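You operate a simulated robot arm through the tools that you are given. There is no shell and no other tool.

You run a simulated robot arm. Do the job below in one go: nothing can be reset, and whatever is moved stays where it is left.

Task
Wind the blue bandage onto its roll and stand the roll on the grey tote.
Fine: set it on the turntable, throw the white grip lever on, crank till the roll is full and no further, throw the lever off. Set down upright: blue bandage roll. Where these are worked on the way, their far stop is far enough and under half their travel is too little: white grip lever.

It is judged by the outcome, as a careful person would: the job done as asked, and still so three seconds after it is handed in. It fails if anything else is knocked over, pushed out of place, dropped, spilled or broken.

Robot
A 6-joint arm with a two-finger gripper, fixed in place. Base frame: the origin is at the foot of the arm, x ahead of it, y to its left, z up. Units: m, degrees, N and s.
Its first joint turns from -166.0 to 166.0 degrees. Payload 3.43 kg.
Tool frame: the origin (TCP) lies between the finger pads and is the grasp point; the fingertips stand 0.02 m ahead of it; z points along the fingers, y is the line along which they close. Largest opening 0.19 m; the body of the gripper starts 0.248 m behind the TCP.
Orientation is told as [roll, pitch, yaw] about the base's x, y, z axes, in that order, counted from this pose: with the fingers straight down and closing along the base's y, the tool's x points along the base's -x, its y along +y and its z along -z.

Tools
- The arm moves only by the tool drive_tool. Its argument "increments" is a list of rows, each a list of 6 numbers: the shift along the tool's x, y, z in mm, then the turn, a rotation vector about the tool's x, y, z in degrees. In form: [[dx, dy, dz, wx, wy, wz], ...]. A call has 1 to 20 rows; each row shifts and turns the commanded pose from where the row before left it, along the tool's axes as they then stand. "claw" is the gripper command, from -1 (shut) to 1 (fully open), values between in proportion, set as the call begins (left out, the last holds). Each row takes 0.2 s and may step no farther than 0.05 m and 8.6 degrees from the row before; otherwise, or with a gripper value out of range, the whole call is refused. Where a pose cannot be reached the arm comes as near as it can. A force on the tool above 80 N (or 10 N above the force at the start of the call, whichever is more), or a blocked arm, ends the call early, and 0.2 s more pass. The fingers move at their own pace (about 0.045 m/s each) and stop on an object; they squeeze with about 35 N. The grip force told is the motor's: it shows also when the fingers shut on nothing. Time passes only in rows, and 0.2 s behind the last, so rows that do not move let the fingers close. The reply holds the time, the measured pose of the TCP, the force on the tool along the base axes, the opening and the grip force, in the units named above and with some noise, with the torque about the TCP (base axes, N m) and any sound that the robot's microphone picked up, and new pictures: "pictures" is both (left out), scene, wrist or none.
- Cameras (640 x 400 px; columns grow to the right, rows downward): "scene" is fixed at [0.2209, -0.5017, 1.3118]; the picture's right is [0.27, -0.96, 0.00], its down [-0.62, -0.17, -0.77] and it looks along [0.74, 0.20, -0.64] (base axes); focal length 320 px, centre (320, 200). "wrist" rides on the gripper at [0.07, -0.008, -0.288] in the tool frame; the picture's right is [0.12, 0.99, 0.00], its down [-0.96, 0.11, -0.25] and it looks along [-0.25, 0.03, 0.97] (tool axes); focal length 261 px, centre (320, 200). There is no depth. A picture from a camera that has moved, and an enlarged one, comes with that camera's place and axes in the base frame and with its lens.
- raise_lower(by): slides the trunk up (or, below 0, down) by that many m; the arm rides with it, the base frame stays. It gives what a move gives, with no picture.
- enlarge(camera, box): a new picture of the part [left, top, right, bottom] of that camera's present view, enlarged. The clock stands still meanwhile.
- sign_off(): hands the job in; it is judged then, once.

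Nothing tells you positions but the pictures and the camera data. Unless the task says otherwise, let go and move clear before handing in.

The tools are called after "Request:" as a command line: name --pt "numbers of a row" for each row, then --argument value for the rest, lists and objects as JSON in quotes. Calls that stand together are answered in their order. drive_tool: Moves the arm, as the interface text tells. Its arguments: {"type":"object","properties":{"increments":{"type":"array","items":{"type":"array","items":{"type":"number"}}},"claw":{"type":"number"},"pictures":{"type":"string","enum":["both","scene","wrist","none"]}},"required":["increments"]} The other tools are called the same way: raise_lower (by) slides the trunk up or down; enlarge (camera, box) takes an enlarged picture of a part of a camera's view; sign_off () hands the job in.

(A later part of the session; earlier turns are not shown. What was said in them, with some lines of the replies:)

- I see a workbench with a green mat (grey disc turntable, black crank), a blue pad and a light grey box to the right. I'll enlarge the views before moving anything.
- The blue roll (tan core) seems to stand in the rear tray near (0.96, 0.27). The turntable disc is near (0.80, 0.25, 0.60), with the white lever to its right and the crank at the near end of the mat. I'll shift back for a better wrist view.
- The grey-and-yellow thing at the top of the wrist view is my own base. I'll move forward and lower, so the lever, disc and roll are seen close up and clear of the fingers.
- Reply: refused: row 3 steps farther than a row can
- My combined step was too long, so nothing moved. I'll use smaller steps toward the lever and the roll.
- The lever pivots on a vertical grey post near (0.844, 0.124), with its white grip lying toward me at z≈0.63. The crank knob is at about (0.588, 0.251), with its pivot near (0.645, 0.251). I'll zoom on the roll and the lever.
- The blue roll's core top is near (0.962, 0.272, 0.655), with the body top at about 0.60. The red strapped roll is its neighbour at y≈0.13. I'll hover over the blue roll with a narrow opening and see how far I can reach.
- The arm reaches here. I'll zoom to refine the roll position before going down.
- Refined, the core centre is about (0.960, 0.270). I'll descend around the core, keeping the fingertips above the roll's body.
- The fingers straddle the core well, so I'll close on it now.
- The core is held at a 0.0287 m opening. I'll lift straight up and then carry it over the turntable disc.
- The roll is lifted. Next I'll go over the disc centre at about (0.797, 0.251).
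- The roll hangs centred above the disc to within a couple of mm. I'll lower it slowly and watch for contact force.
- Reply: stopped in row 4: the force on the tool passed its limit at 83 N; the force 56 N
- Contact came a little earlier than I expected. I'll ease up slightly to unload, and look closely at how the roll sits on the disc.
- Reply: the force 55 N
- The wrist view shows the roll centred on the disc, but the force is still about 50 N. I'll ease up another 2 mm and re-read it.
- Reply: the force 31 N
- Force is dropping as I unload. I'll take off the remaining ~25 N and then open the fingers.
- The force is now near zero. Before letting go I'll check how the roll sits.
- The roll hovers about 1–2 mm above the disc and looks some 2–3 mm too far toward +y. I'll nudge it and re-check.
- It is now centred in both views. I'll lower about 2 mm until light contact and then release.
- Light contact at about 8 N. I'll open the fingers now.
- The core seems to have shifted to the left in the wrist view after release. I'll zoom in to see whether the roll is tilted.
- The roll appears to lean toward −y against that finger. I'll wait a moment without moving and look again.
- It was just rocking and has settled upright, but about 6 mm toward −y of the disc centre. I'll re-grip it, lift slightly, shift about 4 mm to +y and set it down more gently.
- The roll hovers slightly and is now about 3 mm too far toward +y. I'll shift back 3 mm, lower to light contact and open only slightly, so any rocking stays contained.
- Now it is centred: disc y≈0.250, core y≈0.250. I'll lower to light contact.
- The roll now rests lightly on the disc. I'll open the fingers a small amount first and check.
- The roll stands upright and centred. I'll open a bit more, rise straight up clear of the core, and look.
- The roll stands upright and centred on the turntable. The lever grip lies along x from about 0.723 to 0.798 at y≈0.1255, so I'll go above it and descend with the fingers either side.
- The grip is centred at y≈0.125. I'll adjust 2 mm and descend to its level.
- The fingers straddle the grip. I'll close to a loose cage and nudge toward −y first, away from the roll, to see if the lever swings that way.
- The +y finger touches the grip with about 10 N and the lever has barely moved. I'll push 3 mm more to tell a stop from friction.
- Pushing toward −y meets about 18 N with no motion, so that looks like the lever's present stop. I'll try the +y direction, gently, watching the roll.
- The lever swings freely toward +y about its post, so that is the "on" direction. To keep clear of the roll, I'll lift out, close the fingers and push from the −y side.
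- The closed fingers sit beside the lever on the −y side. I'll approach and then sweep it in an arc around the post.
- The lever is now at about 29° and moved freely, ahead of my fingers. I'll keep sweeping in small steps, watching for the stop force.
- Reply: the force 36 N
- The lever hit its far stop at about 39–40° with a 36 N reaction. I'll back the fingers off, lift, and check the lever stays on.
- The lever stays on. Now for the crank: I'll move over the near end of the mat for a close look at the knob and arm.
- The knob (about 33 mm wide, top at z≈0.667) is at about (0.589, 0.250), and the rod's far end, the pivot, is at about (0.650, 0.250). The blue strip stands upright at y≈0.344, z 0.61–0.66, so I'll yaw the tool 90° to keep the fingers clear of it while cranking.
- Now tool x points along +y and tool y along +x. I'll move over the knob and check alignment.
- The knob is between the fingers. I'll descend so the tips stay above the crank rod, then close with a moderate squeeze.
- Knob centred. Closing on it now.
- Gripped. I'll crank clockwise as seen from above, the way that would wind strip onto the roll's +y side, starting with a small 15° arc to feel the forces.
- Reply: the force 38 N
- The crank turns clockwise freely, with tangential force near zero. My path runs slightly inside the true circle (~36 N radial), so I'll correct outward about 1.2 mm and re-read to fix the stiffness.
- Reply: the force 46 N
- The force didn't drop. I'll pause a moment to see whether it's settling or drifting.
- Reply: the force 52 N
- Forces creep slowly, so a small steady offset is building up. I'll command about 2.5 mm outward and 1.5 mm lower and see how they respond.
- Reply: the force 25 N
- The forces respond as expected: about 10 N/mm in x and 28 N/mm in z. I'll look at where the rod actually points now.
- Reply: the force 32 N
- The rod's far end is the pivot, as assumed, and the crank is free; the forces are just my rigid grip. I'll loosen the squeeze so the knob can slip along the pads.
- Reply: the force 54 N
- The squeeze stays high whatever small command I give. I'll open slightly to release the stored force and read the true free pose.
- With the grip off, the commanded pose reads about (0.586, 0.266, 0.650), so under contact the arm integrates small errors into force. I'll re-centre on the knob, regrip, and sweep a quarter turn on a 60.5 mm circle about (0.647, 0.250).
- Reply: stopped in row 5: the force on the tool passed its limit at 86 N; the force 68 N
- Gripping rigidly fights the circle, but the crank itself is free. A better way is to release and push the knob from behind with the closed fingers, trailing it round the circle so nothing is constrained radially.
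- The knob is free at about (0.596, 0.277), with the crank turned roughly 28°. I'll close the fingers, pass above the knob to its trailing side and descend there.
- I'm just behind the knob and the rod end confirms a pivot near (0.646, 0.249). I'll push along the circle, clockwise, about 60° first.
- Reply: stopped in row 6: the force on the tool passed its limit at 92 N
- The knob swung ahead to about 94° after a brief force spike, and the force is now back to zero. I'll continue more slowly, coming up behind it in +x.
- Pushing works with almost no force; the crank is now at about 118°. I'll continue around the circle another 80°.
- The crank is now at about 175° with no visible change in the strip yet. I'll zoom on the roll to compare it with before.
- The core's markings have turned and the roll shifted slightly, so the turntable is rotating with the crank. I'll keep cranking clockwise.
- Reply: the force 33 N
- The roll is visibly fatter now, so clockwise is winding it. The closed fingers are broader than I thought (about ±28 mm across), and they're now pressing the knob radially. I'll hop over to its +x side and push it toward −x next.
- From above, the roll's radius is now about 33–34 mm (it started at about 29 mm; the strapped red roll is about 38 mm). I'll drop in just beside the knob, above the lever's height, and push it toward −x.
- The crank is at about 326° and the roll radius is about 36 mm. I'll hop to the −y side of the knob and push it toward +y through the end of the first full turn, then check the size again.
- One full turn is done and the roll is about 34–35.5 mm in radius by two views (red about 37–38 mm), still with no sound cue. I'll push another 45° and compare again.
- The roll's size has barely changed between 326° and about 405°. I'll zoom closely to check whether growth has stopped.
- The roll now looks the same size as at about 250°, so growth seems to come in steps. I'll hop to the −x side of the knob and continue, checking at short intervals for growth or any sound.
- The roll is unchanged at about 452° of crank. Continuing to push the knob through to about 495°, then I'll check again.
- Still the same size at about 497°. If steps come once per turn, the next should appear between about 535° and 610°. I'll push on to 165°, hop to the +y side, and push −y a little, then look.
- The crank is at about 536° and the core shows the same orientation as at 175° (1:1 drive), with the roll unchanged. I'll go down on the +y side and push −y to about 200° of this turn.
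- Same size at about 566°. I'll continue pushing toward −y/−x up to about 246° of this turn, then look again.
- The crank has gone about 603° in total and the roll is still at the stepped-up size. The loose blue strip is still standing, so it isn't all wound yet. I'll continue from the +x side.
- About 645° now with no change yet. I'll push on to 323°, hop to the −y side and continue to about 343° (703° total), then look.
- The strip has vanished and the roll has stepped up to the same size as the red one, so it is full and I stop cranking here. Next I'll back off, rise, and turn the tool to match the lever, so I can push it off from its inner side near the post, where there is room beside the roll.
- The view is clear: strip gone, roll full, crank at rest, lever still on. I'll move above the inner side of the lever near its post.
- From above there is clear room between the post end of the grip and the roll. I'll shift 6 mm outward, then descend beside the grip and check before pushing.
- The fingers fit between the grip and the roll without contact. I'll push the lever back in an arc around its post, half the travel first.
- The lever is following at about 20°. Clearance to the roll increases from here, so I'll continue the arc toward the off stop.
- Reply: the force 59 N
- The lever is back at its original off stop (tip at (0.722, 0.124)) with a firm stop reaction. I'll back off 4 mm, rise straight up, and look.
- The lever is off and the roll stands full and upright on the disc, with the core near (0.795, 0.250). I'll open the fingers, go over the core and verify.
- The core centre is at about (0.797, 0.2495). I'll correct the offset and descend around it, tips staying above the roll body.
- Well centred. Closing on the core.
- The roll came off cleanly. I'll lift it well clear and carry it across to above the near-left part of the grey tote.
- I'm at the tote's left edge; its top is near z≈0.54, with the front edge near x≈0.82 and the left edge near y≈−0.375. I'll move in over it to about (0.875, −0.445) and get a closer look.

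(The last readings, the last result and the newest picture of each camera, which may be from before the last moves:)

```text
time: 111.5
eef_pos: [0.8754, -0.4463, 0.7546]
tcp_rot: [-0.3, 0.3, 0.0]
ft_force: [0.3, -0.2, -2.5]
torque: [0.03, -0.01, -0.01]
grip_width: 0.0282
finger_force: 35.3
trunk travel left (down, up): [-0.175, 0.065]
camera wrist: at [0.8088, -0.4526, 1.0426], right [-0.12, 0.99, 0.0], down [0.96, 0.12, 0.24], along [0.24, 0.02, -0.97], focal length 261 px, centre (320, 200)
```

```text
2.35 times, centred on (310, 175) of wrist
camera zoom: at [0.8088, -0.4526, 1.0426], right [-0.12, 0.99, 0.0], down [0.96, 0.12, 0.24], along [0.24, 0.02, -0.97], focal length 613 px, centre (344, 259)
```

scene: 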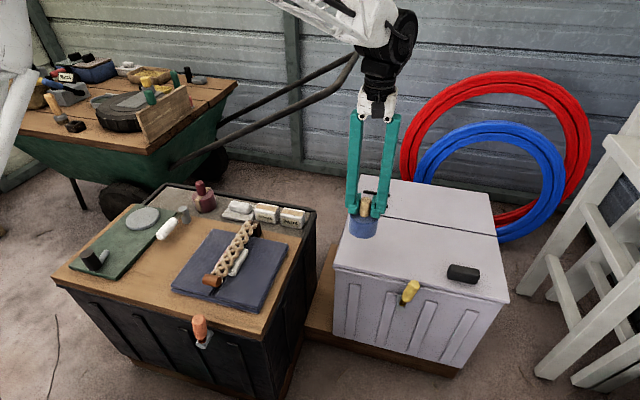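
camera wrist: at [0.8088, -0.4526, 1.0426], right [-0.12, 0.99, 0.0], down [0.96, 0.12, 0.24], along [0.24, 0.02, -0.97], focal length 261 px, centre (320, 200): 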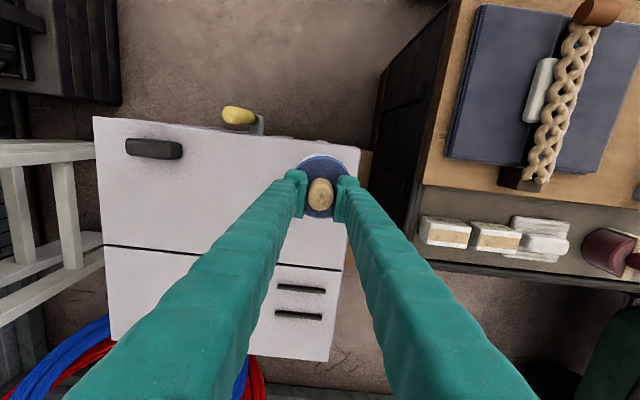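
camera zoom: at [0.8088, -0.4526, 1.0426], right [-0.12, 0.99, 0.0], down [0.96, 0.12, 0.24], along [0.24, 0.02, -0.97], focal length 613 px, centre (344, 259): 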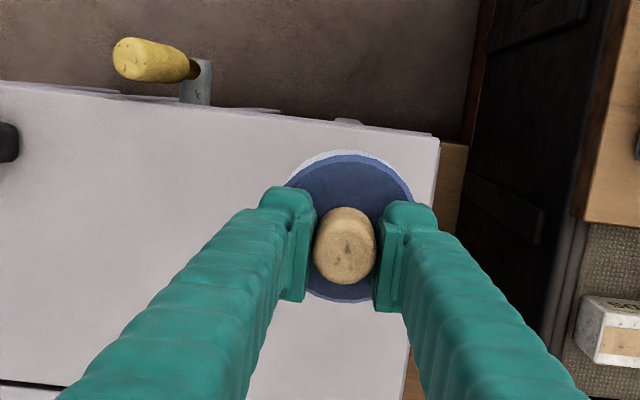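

The tote corner is at about (0.825, −0.376, 0.54). I'll shift slightly further in for margin and lower toward the lid, stopping about 15 mm above the expected contact.

Request:
drive_tool --pt "-7 -9 10 0 0 0" --pt "0 0 35 0 0 0" --pt "0 0 35 0 0 0" --pt "0 0 20 0 0 0" --pt "0 0 8 0 0 0" --pt "0 0 0 0 0 0" --pictures "both"

Request:
enlarge --camera "scene" --box '[310, 170, 430, 290]'

Request:
enlarge --camera "wrist" --box '[180, 90, 440, 260]'

```text
time: 112.9
eef_pos: [0.8801, -0.4536, 0.6486]
tcp_rot: [-0.4, 0.4, 0.1]
ft_force: [0.7, 0.0, -2.9]
torque: [0.01, 0.0, -0.03]
grip_width: 0.0281
finger_force: 34.9
trunk travel left (down, up): [-0.175, 0.065]
camera wrist: at [0.8137, -0.4613, 0.9374], right [-0.12, 0.99, 0.0], down [0.96, 0.12, 0.24], along [0.24, 0.02, -0.97], focal length 261 px, centre (320, 200)
```

scene: 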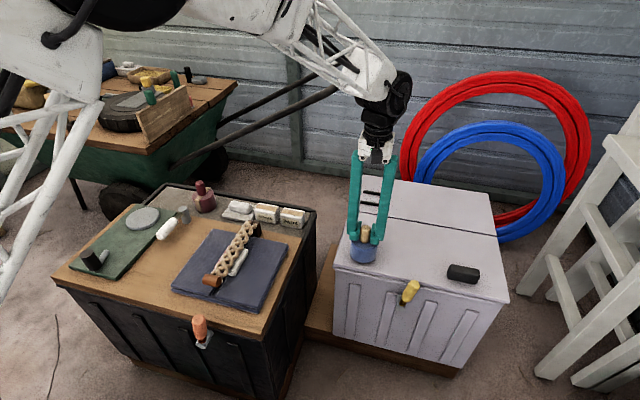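
wrist: 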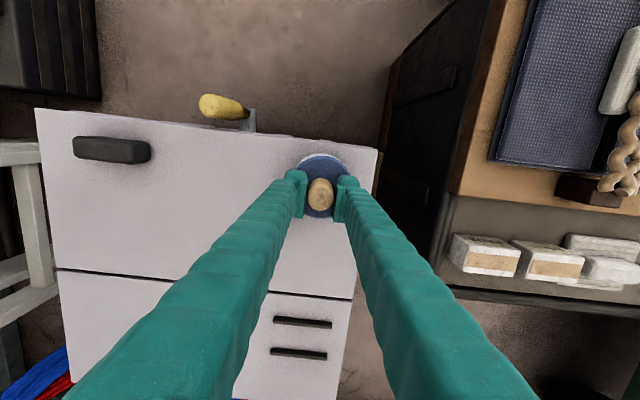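

```text
3.33 times, centred on (370, 230) of scene
camera zoom: at [0.2209, -0.5017, 1.3118], right [0.27, -0.96, 0.0], down [-0.62, -0.17, -0.77], along [0.74, 0.2, -0.64], focal length 1065 px, centre (153, 100)
```

zoom: 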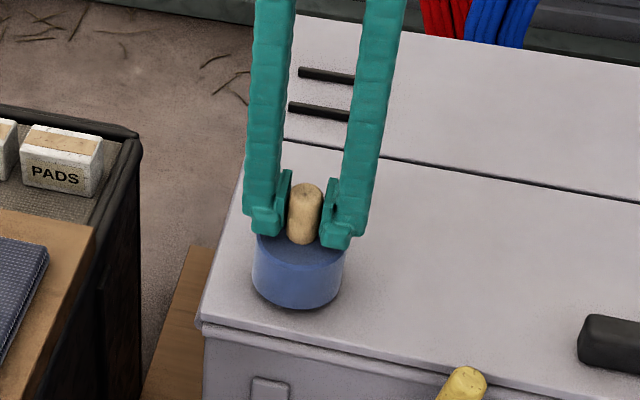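

```text
2.35 times, centred on (310, 175) of wrist
camera zoom: at [0.8137, -0.4613, 0.9374], right [-0.12, 0.99, 0.0], down [0.96, 0.12, 0.24], along [0.24, 0.02, -0.97], focal length 613 px, centre (344, 259)
```

zoom: 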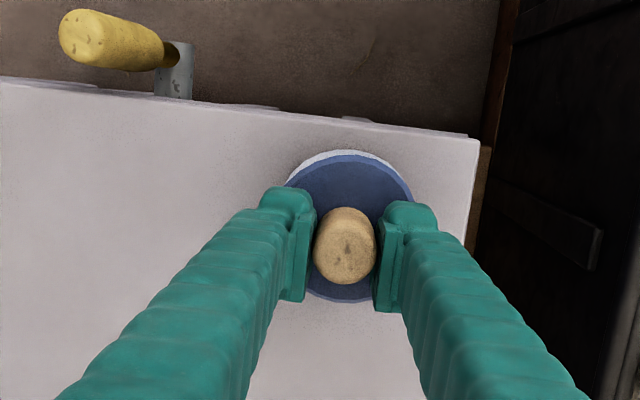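

Good margins all round. I'll lower gently in small steps, watching the vertical force.

Request:
drive_tool --pt "0 0 6 0 0 0" --pt "0 0 5 0 0 0" --pt "0 0 0 0 0 0" --pictures "none"

Request:
drive_tool --pt "0 0 2.5 0 0 0" --pt "0 0 0 0 0 0" --pictures "scene"

Request:
enlarge --camera "scene" --box '[330, 200, 400, 280]'

```text
time: 113.7
eef_pos: [0.8811, -0.4559, 0.6409]
tcp_rot: [-0.2, 0.3, 0.0]
ft_force: [-1.0, 1.6, 15.8]
torque: [0.06, 0.13, 0.07]
grip_width: 0.0281
finger_force: 34.6
trunk travel left (down, up): [-0.175, 0.065]
```

```text
time: 114.3
eef_pos: [0.8809, -0.456, 0.639]
tcp_rot: [-0.3, 0.1, 0.0]
ft_force: [0.8, 1.0, 47.6]
torque: [0.03, 0.1, 0.06]
grip_width: 0.0285
finger_force: 34.6
trunk travel left (down, up): [-0.175, 0.065]
```

scene: 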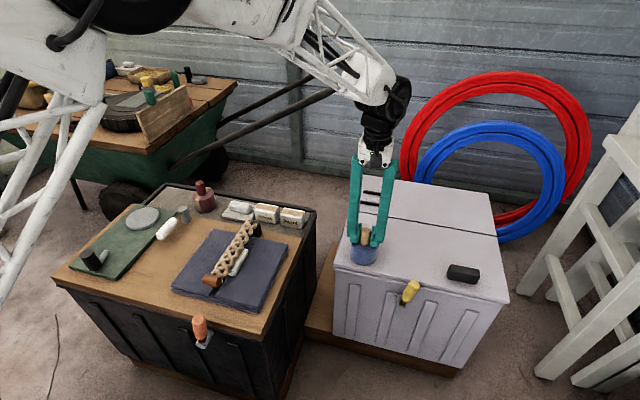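

```text
5.00 times, centred on (365, 240) of scene
camera zoom: at [0.2209, -0.5017, 1.3118], right [0.27, -0.96, 0.0], down [-0.62, -0.17, -0.77], along [0.74, 0.2, -0.64], focal length 1598 px, centre (95, 0)
```

zoom: 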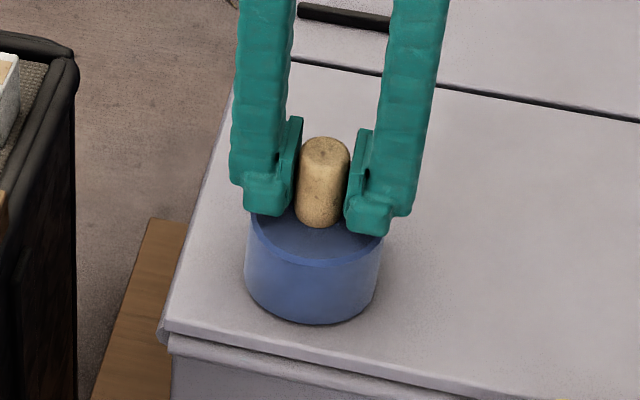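

The roll is already on the lid, pressing 48 N. I'll ease up to unload before releasing.

Request:
drive_tool --pt "0 0 -2.5 0 0 0" --pt "0 0 0 0 0 0" --pt "0 0 0 0 0 0" --pictures "none"

```text
time: 115.1
eef_pos: [0.8808, -0.4552, 0.6396]
tcp_rot: [-0.3, 0.3, 0.0]
ft_force: [8.8, -0.8, 35.6]
torque: [-0.02, -0.03, 0.06]
grip_width: 0.0284
finger_force: 35.1
trunk travel left (down, up): [-0.175, 0.065]
```

Request:
drive_tool --pt "0 0 -1.5 0 0 0" --pt "0 0 0 0 0 0" --pt "0 0 0 0 0 0" --pictures "none"

```text
time: 115.9
eef_pos: [0.8792, -0.4555, 0.6406]
tcp_rot: [-0.3, 0.4, -0.1]
ft_force: [4.7, -1.1, 23.2]
torque: [0.01, 0.14, 0.03]
grip_width: 0.0285
finger_force: 35.0
trunk travel left (down, up): [-0.175, 0.065]
```

Still unloading; I'll raise another millimetre or so.

Request:
drive_tool --pt "0 0 -1.2 0 0 0" --pt "0 0 0 0 0 0" --pt "0 0 0 0 0 0" --pictures "none"

```text
time: 116.7
eef_pos: [0.8805, -0.4545, 0.6406]
tcp_rot: [-0.3, 0.5, -0.1]
ft_force: [0.8, 0.8, 8.7]
torque: [0.02, 0.16, 0.03]
grip_width: 0.0283
finger_force: 34.8
trunk travel left (down, up): [-0.175, 0.065]
```

Request:
drive_tool --pt "0 0 -0.4 0 0 0" --pt "0 0 0 0 0 0" --pictures "scene"

Request:
enlarge --camera "scene" --box '[330, 200, 400, 280]'

```text
time: 117.3
eef_pos: [0.8807, -0.4557, 0.6401]
tcp_rot: [-0.3, 0.4, 0.0]
ft_force: [-0.7, -1.0, 0.0]
torque: [0.0, 0.04, -0.01]
grip_width: 0.0283
finger_force: 34.5
trunk travel left (down, up): [-0.175, 0.065]
```

scene: 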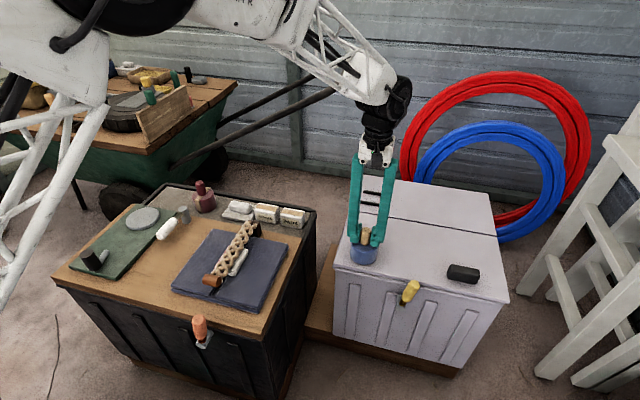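

```text
5.00 times, centred on (365, 240) of scene
camera zoom: at [0.2209, -0.5017, 1.3118], right [0.27, -0.96, 0.0], down [-0.62, -0.17, -0.77], along [0.74, 0.2, -0.64], focal length 1598 px, centre (95, 0)
```

zoom: 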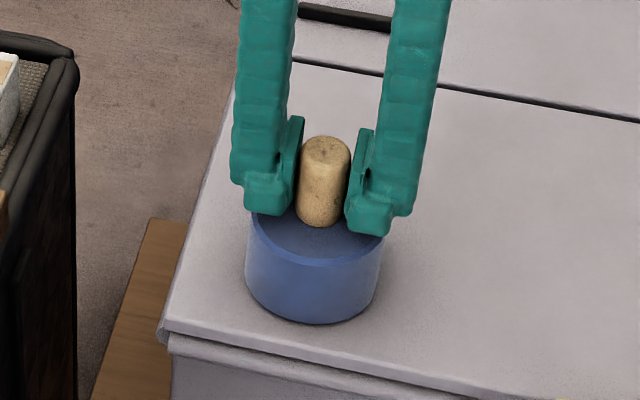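

The force is zero and the roll stands upright on the lid. I'll open a small amount first, then check.

Request:
drive_tool --pt "0 0 0 0 0 0" --pt "0 0 0 0 0 0" --pt "0 0 0 0 0 0" --pt "0 0 0 0 0 0" --claw -0.58 --pictures "both"

Request:
enlarge --camera "scene" --box '[330, 200, 400, 280]'

Request:
enlarge --camera "wrist" --box '[250, 120, 390, 230]'

```text
time: 118.3
eef_pos: [0.8801, -0.4559, 0.6406]
tcp_rot: [-0.3, 0.4, 0.0]
ft_force: [0.3, -0.1, 0.1]
torque: [0.03, 0.0, 0.01]
grip_width: 0.04
finger_force: 0.0
trunk travel left (down, up): [-0.175, 0.065]
camera wrist: at [0.8141, -0.4629, 0.929], right [-0.12, 0.99, 0.0], down [0.96, 0.12, 0.24], along [0.24, 0.02, -0.97], focal length 261 px, centre (320, 200)
```

scene: 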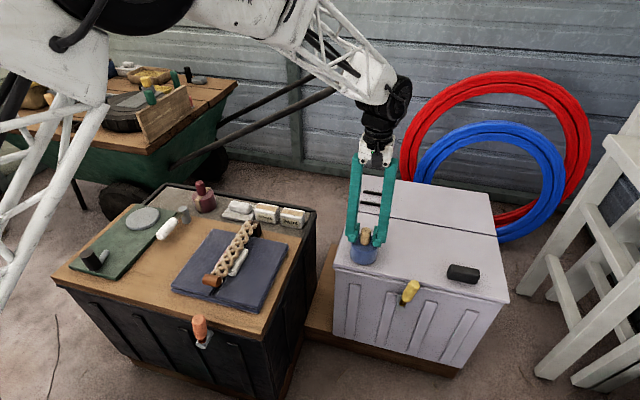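
wrist: 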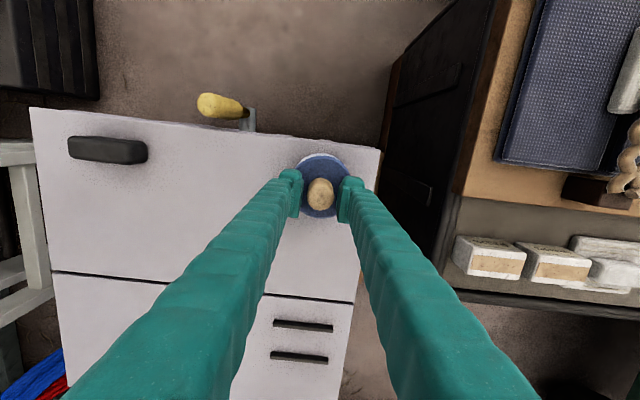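

```text
5.00 times, centred on (365, 240) of scene
camera zoom: at [0.2209, -0.5017, 1.3118], right [0.27, -0.96, 0.0], down [-0.62, -0.17, -0.77], along [0.74, 0.2, -0.64], focal length 1598 px, centre (95, 0)
```

zoom: 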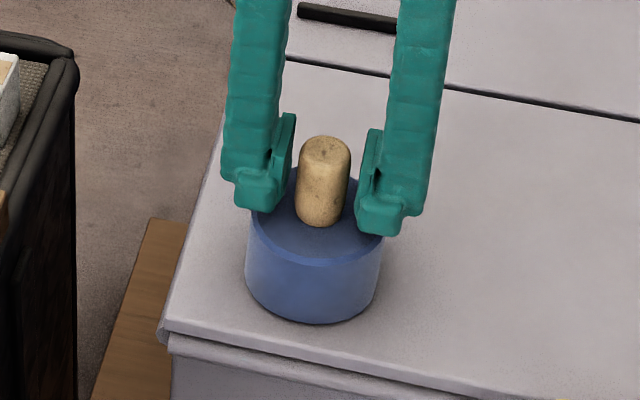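

```text
3.64 times, centred on (320, 175) of wrist
camera zoom: at [0.8141, -0.4629, 0.929], right [-0.12, 0.99, 0.0], down [0.96, 0.12, 0.24], along [0.24, 0.02, -0.97], focal length 948 px, centre (320, 291)
```

zoom: 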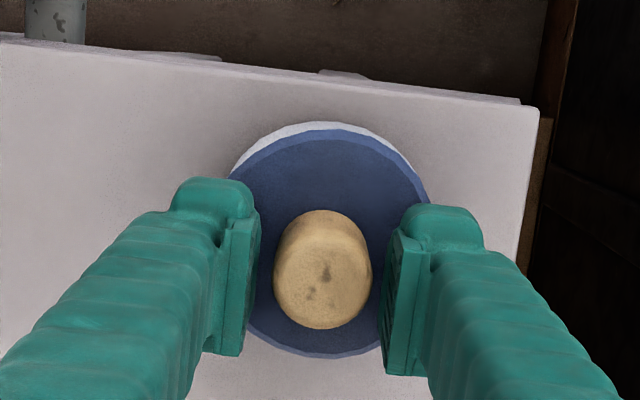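

The roll stands still and upright with the fingers clear of the core. I'll open a bit more and rise straight up, then move well clear.

Request:
drive_tool --pt "0 0 0 0 0 0" --pt "0 0 -5 0 0 0" --pt "0 0 -20 0 0 0" --pt "0 0 -35 0 0 0" --pt "0 0 -40 0 0 0" --pt "0 0 -40 0 0 0" --pt "30 20 -10 0 0 0" --pt "35 25 0 0 0 0" --pt "35 25 0 0 0 0" --pt "0 0 0 0 0 0" --claw -0.35 --pictures "both"

Request:
enlarge --camera "scene" --box '[310, 180, 430, 290]'

Request:
enlarge --camera "scene" --box '[60, 160, 220, 280]'

```text
time: 120.5
eef_pos: [0.7784, -0.3848, 0.7914]
tcp_rot: [-0.3, 0.4, 0.0]
ft_force: [-0.5, 0.1, 0.1]
torque: [0.01, -0.01, -0.01]
grip_width: 0.0616
finger_force: 0.0
trunk travel left (down, up): [-0.175, 0.065]
camera wrist: at [0.7114, -0.3921, 1.0799], right [-0.12, 0.99, 0.0], down [0.96, 0.12, 0.24], along [0.24, 0.02, -0.97], focal length 261 px, centre (320, 200)
```

scene: 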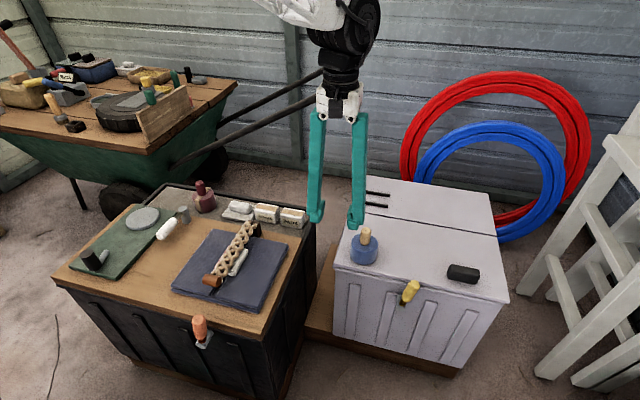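
wrist: 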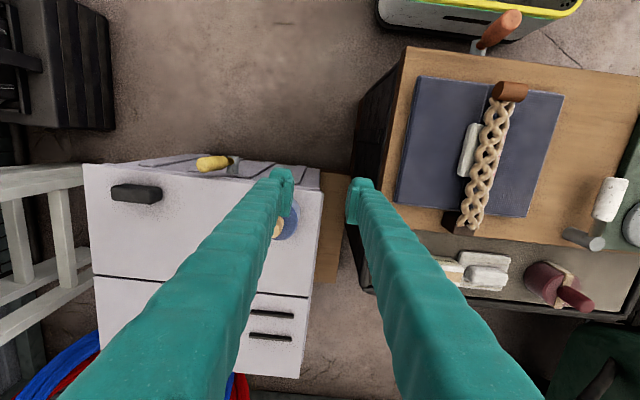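

```text
3.64 times, centred on (370, 235) of scene
camera zoom: at [0.2209, -0.5017, 1.3118], right [0.27, -0.96, 0.0], down [-0.62, -0.17, -0.77], along [0.74, 0.2, -0.64], focal length 1162 px, centre (138, 73)
```

zoom: 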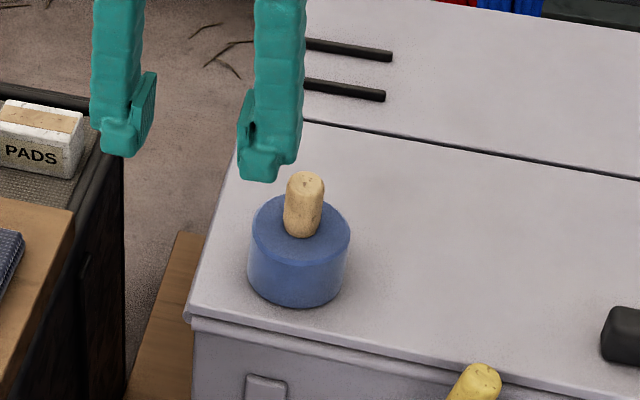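

```text
3.33 times, centred on (140, 220) of scene
camera zoom: at [0.2209, -0.5017, 1.3118], right [0.27, -0.96, 0.0], down [-0.62, -0.17, -0.77], along [0.74, 0.2, -0.64], focal length 1065 px, centre (920, 133)
```

zoom: 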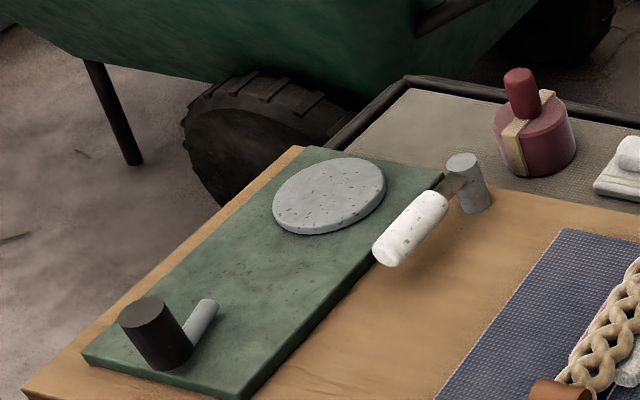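

The full blue roll stands upright on the grey tote, the lever is back at its off stop, the strip is gone, and nothing else has been disturbed. The arm is clear, so I'm handing in.

Request:
sign_off

```text
The job is handed in.
```

I wound the blue bandage onto its roll and stood the roll upright on the grey tote. I then moved the arm clear and handed the job in; no verdict has come back yet.

- **Turntable:** the first release left the roll about 6 mm off centre after a brief rock, so I re-gripped it and set it down centred.
- **Lever on:** I pushed the white grip lever to its far stop, about 40° from where it started, before cranking.
- **Cranking:** I stopped at just under two turns. The loose blue strip had just disappeared, and the roll had grown to about the size of the strapped red one. There was no sound cue, so I judged "full" by eye. The roll's size changed in steps, so I can't rule out being slightly over or under. The force limit stopped me twice early on; after that I pushed the knob around with closed fingers.
- **Lever off:** I pushed it back to its original stop before lifting the roll off.
- **Set-down:** I unloaded the grip to zero force before letting go. The roll did not move, and it was still upright in the last picture.

Nothing else in the last pictures looks moved or knocked over.
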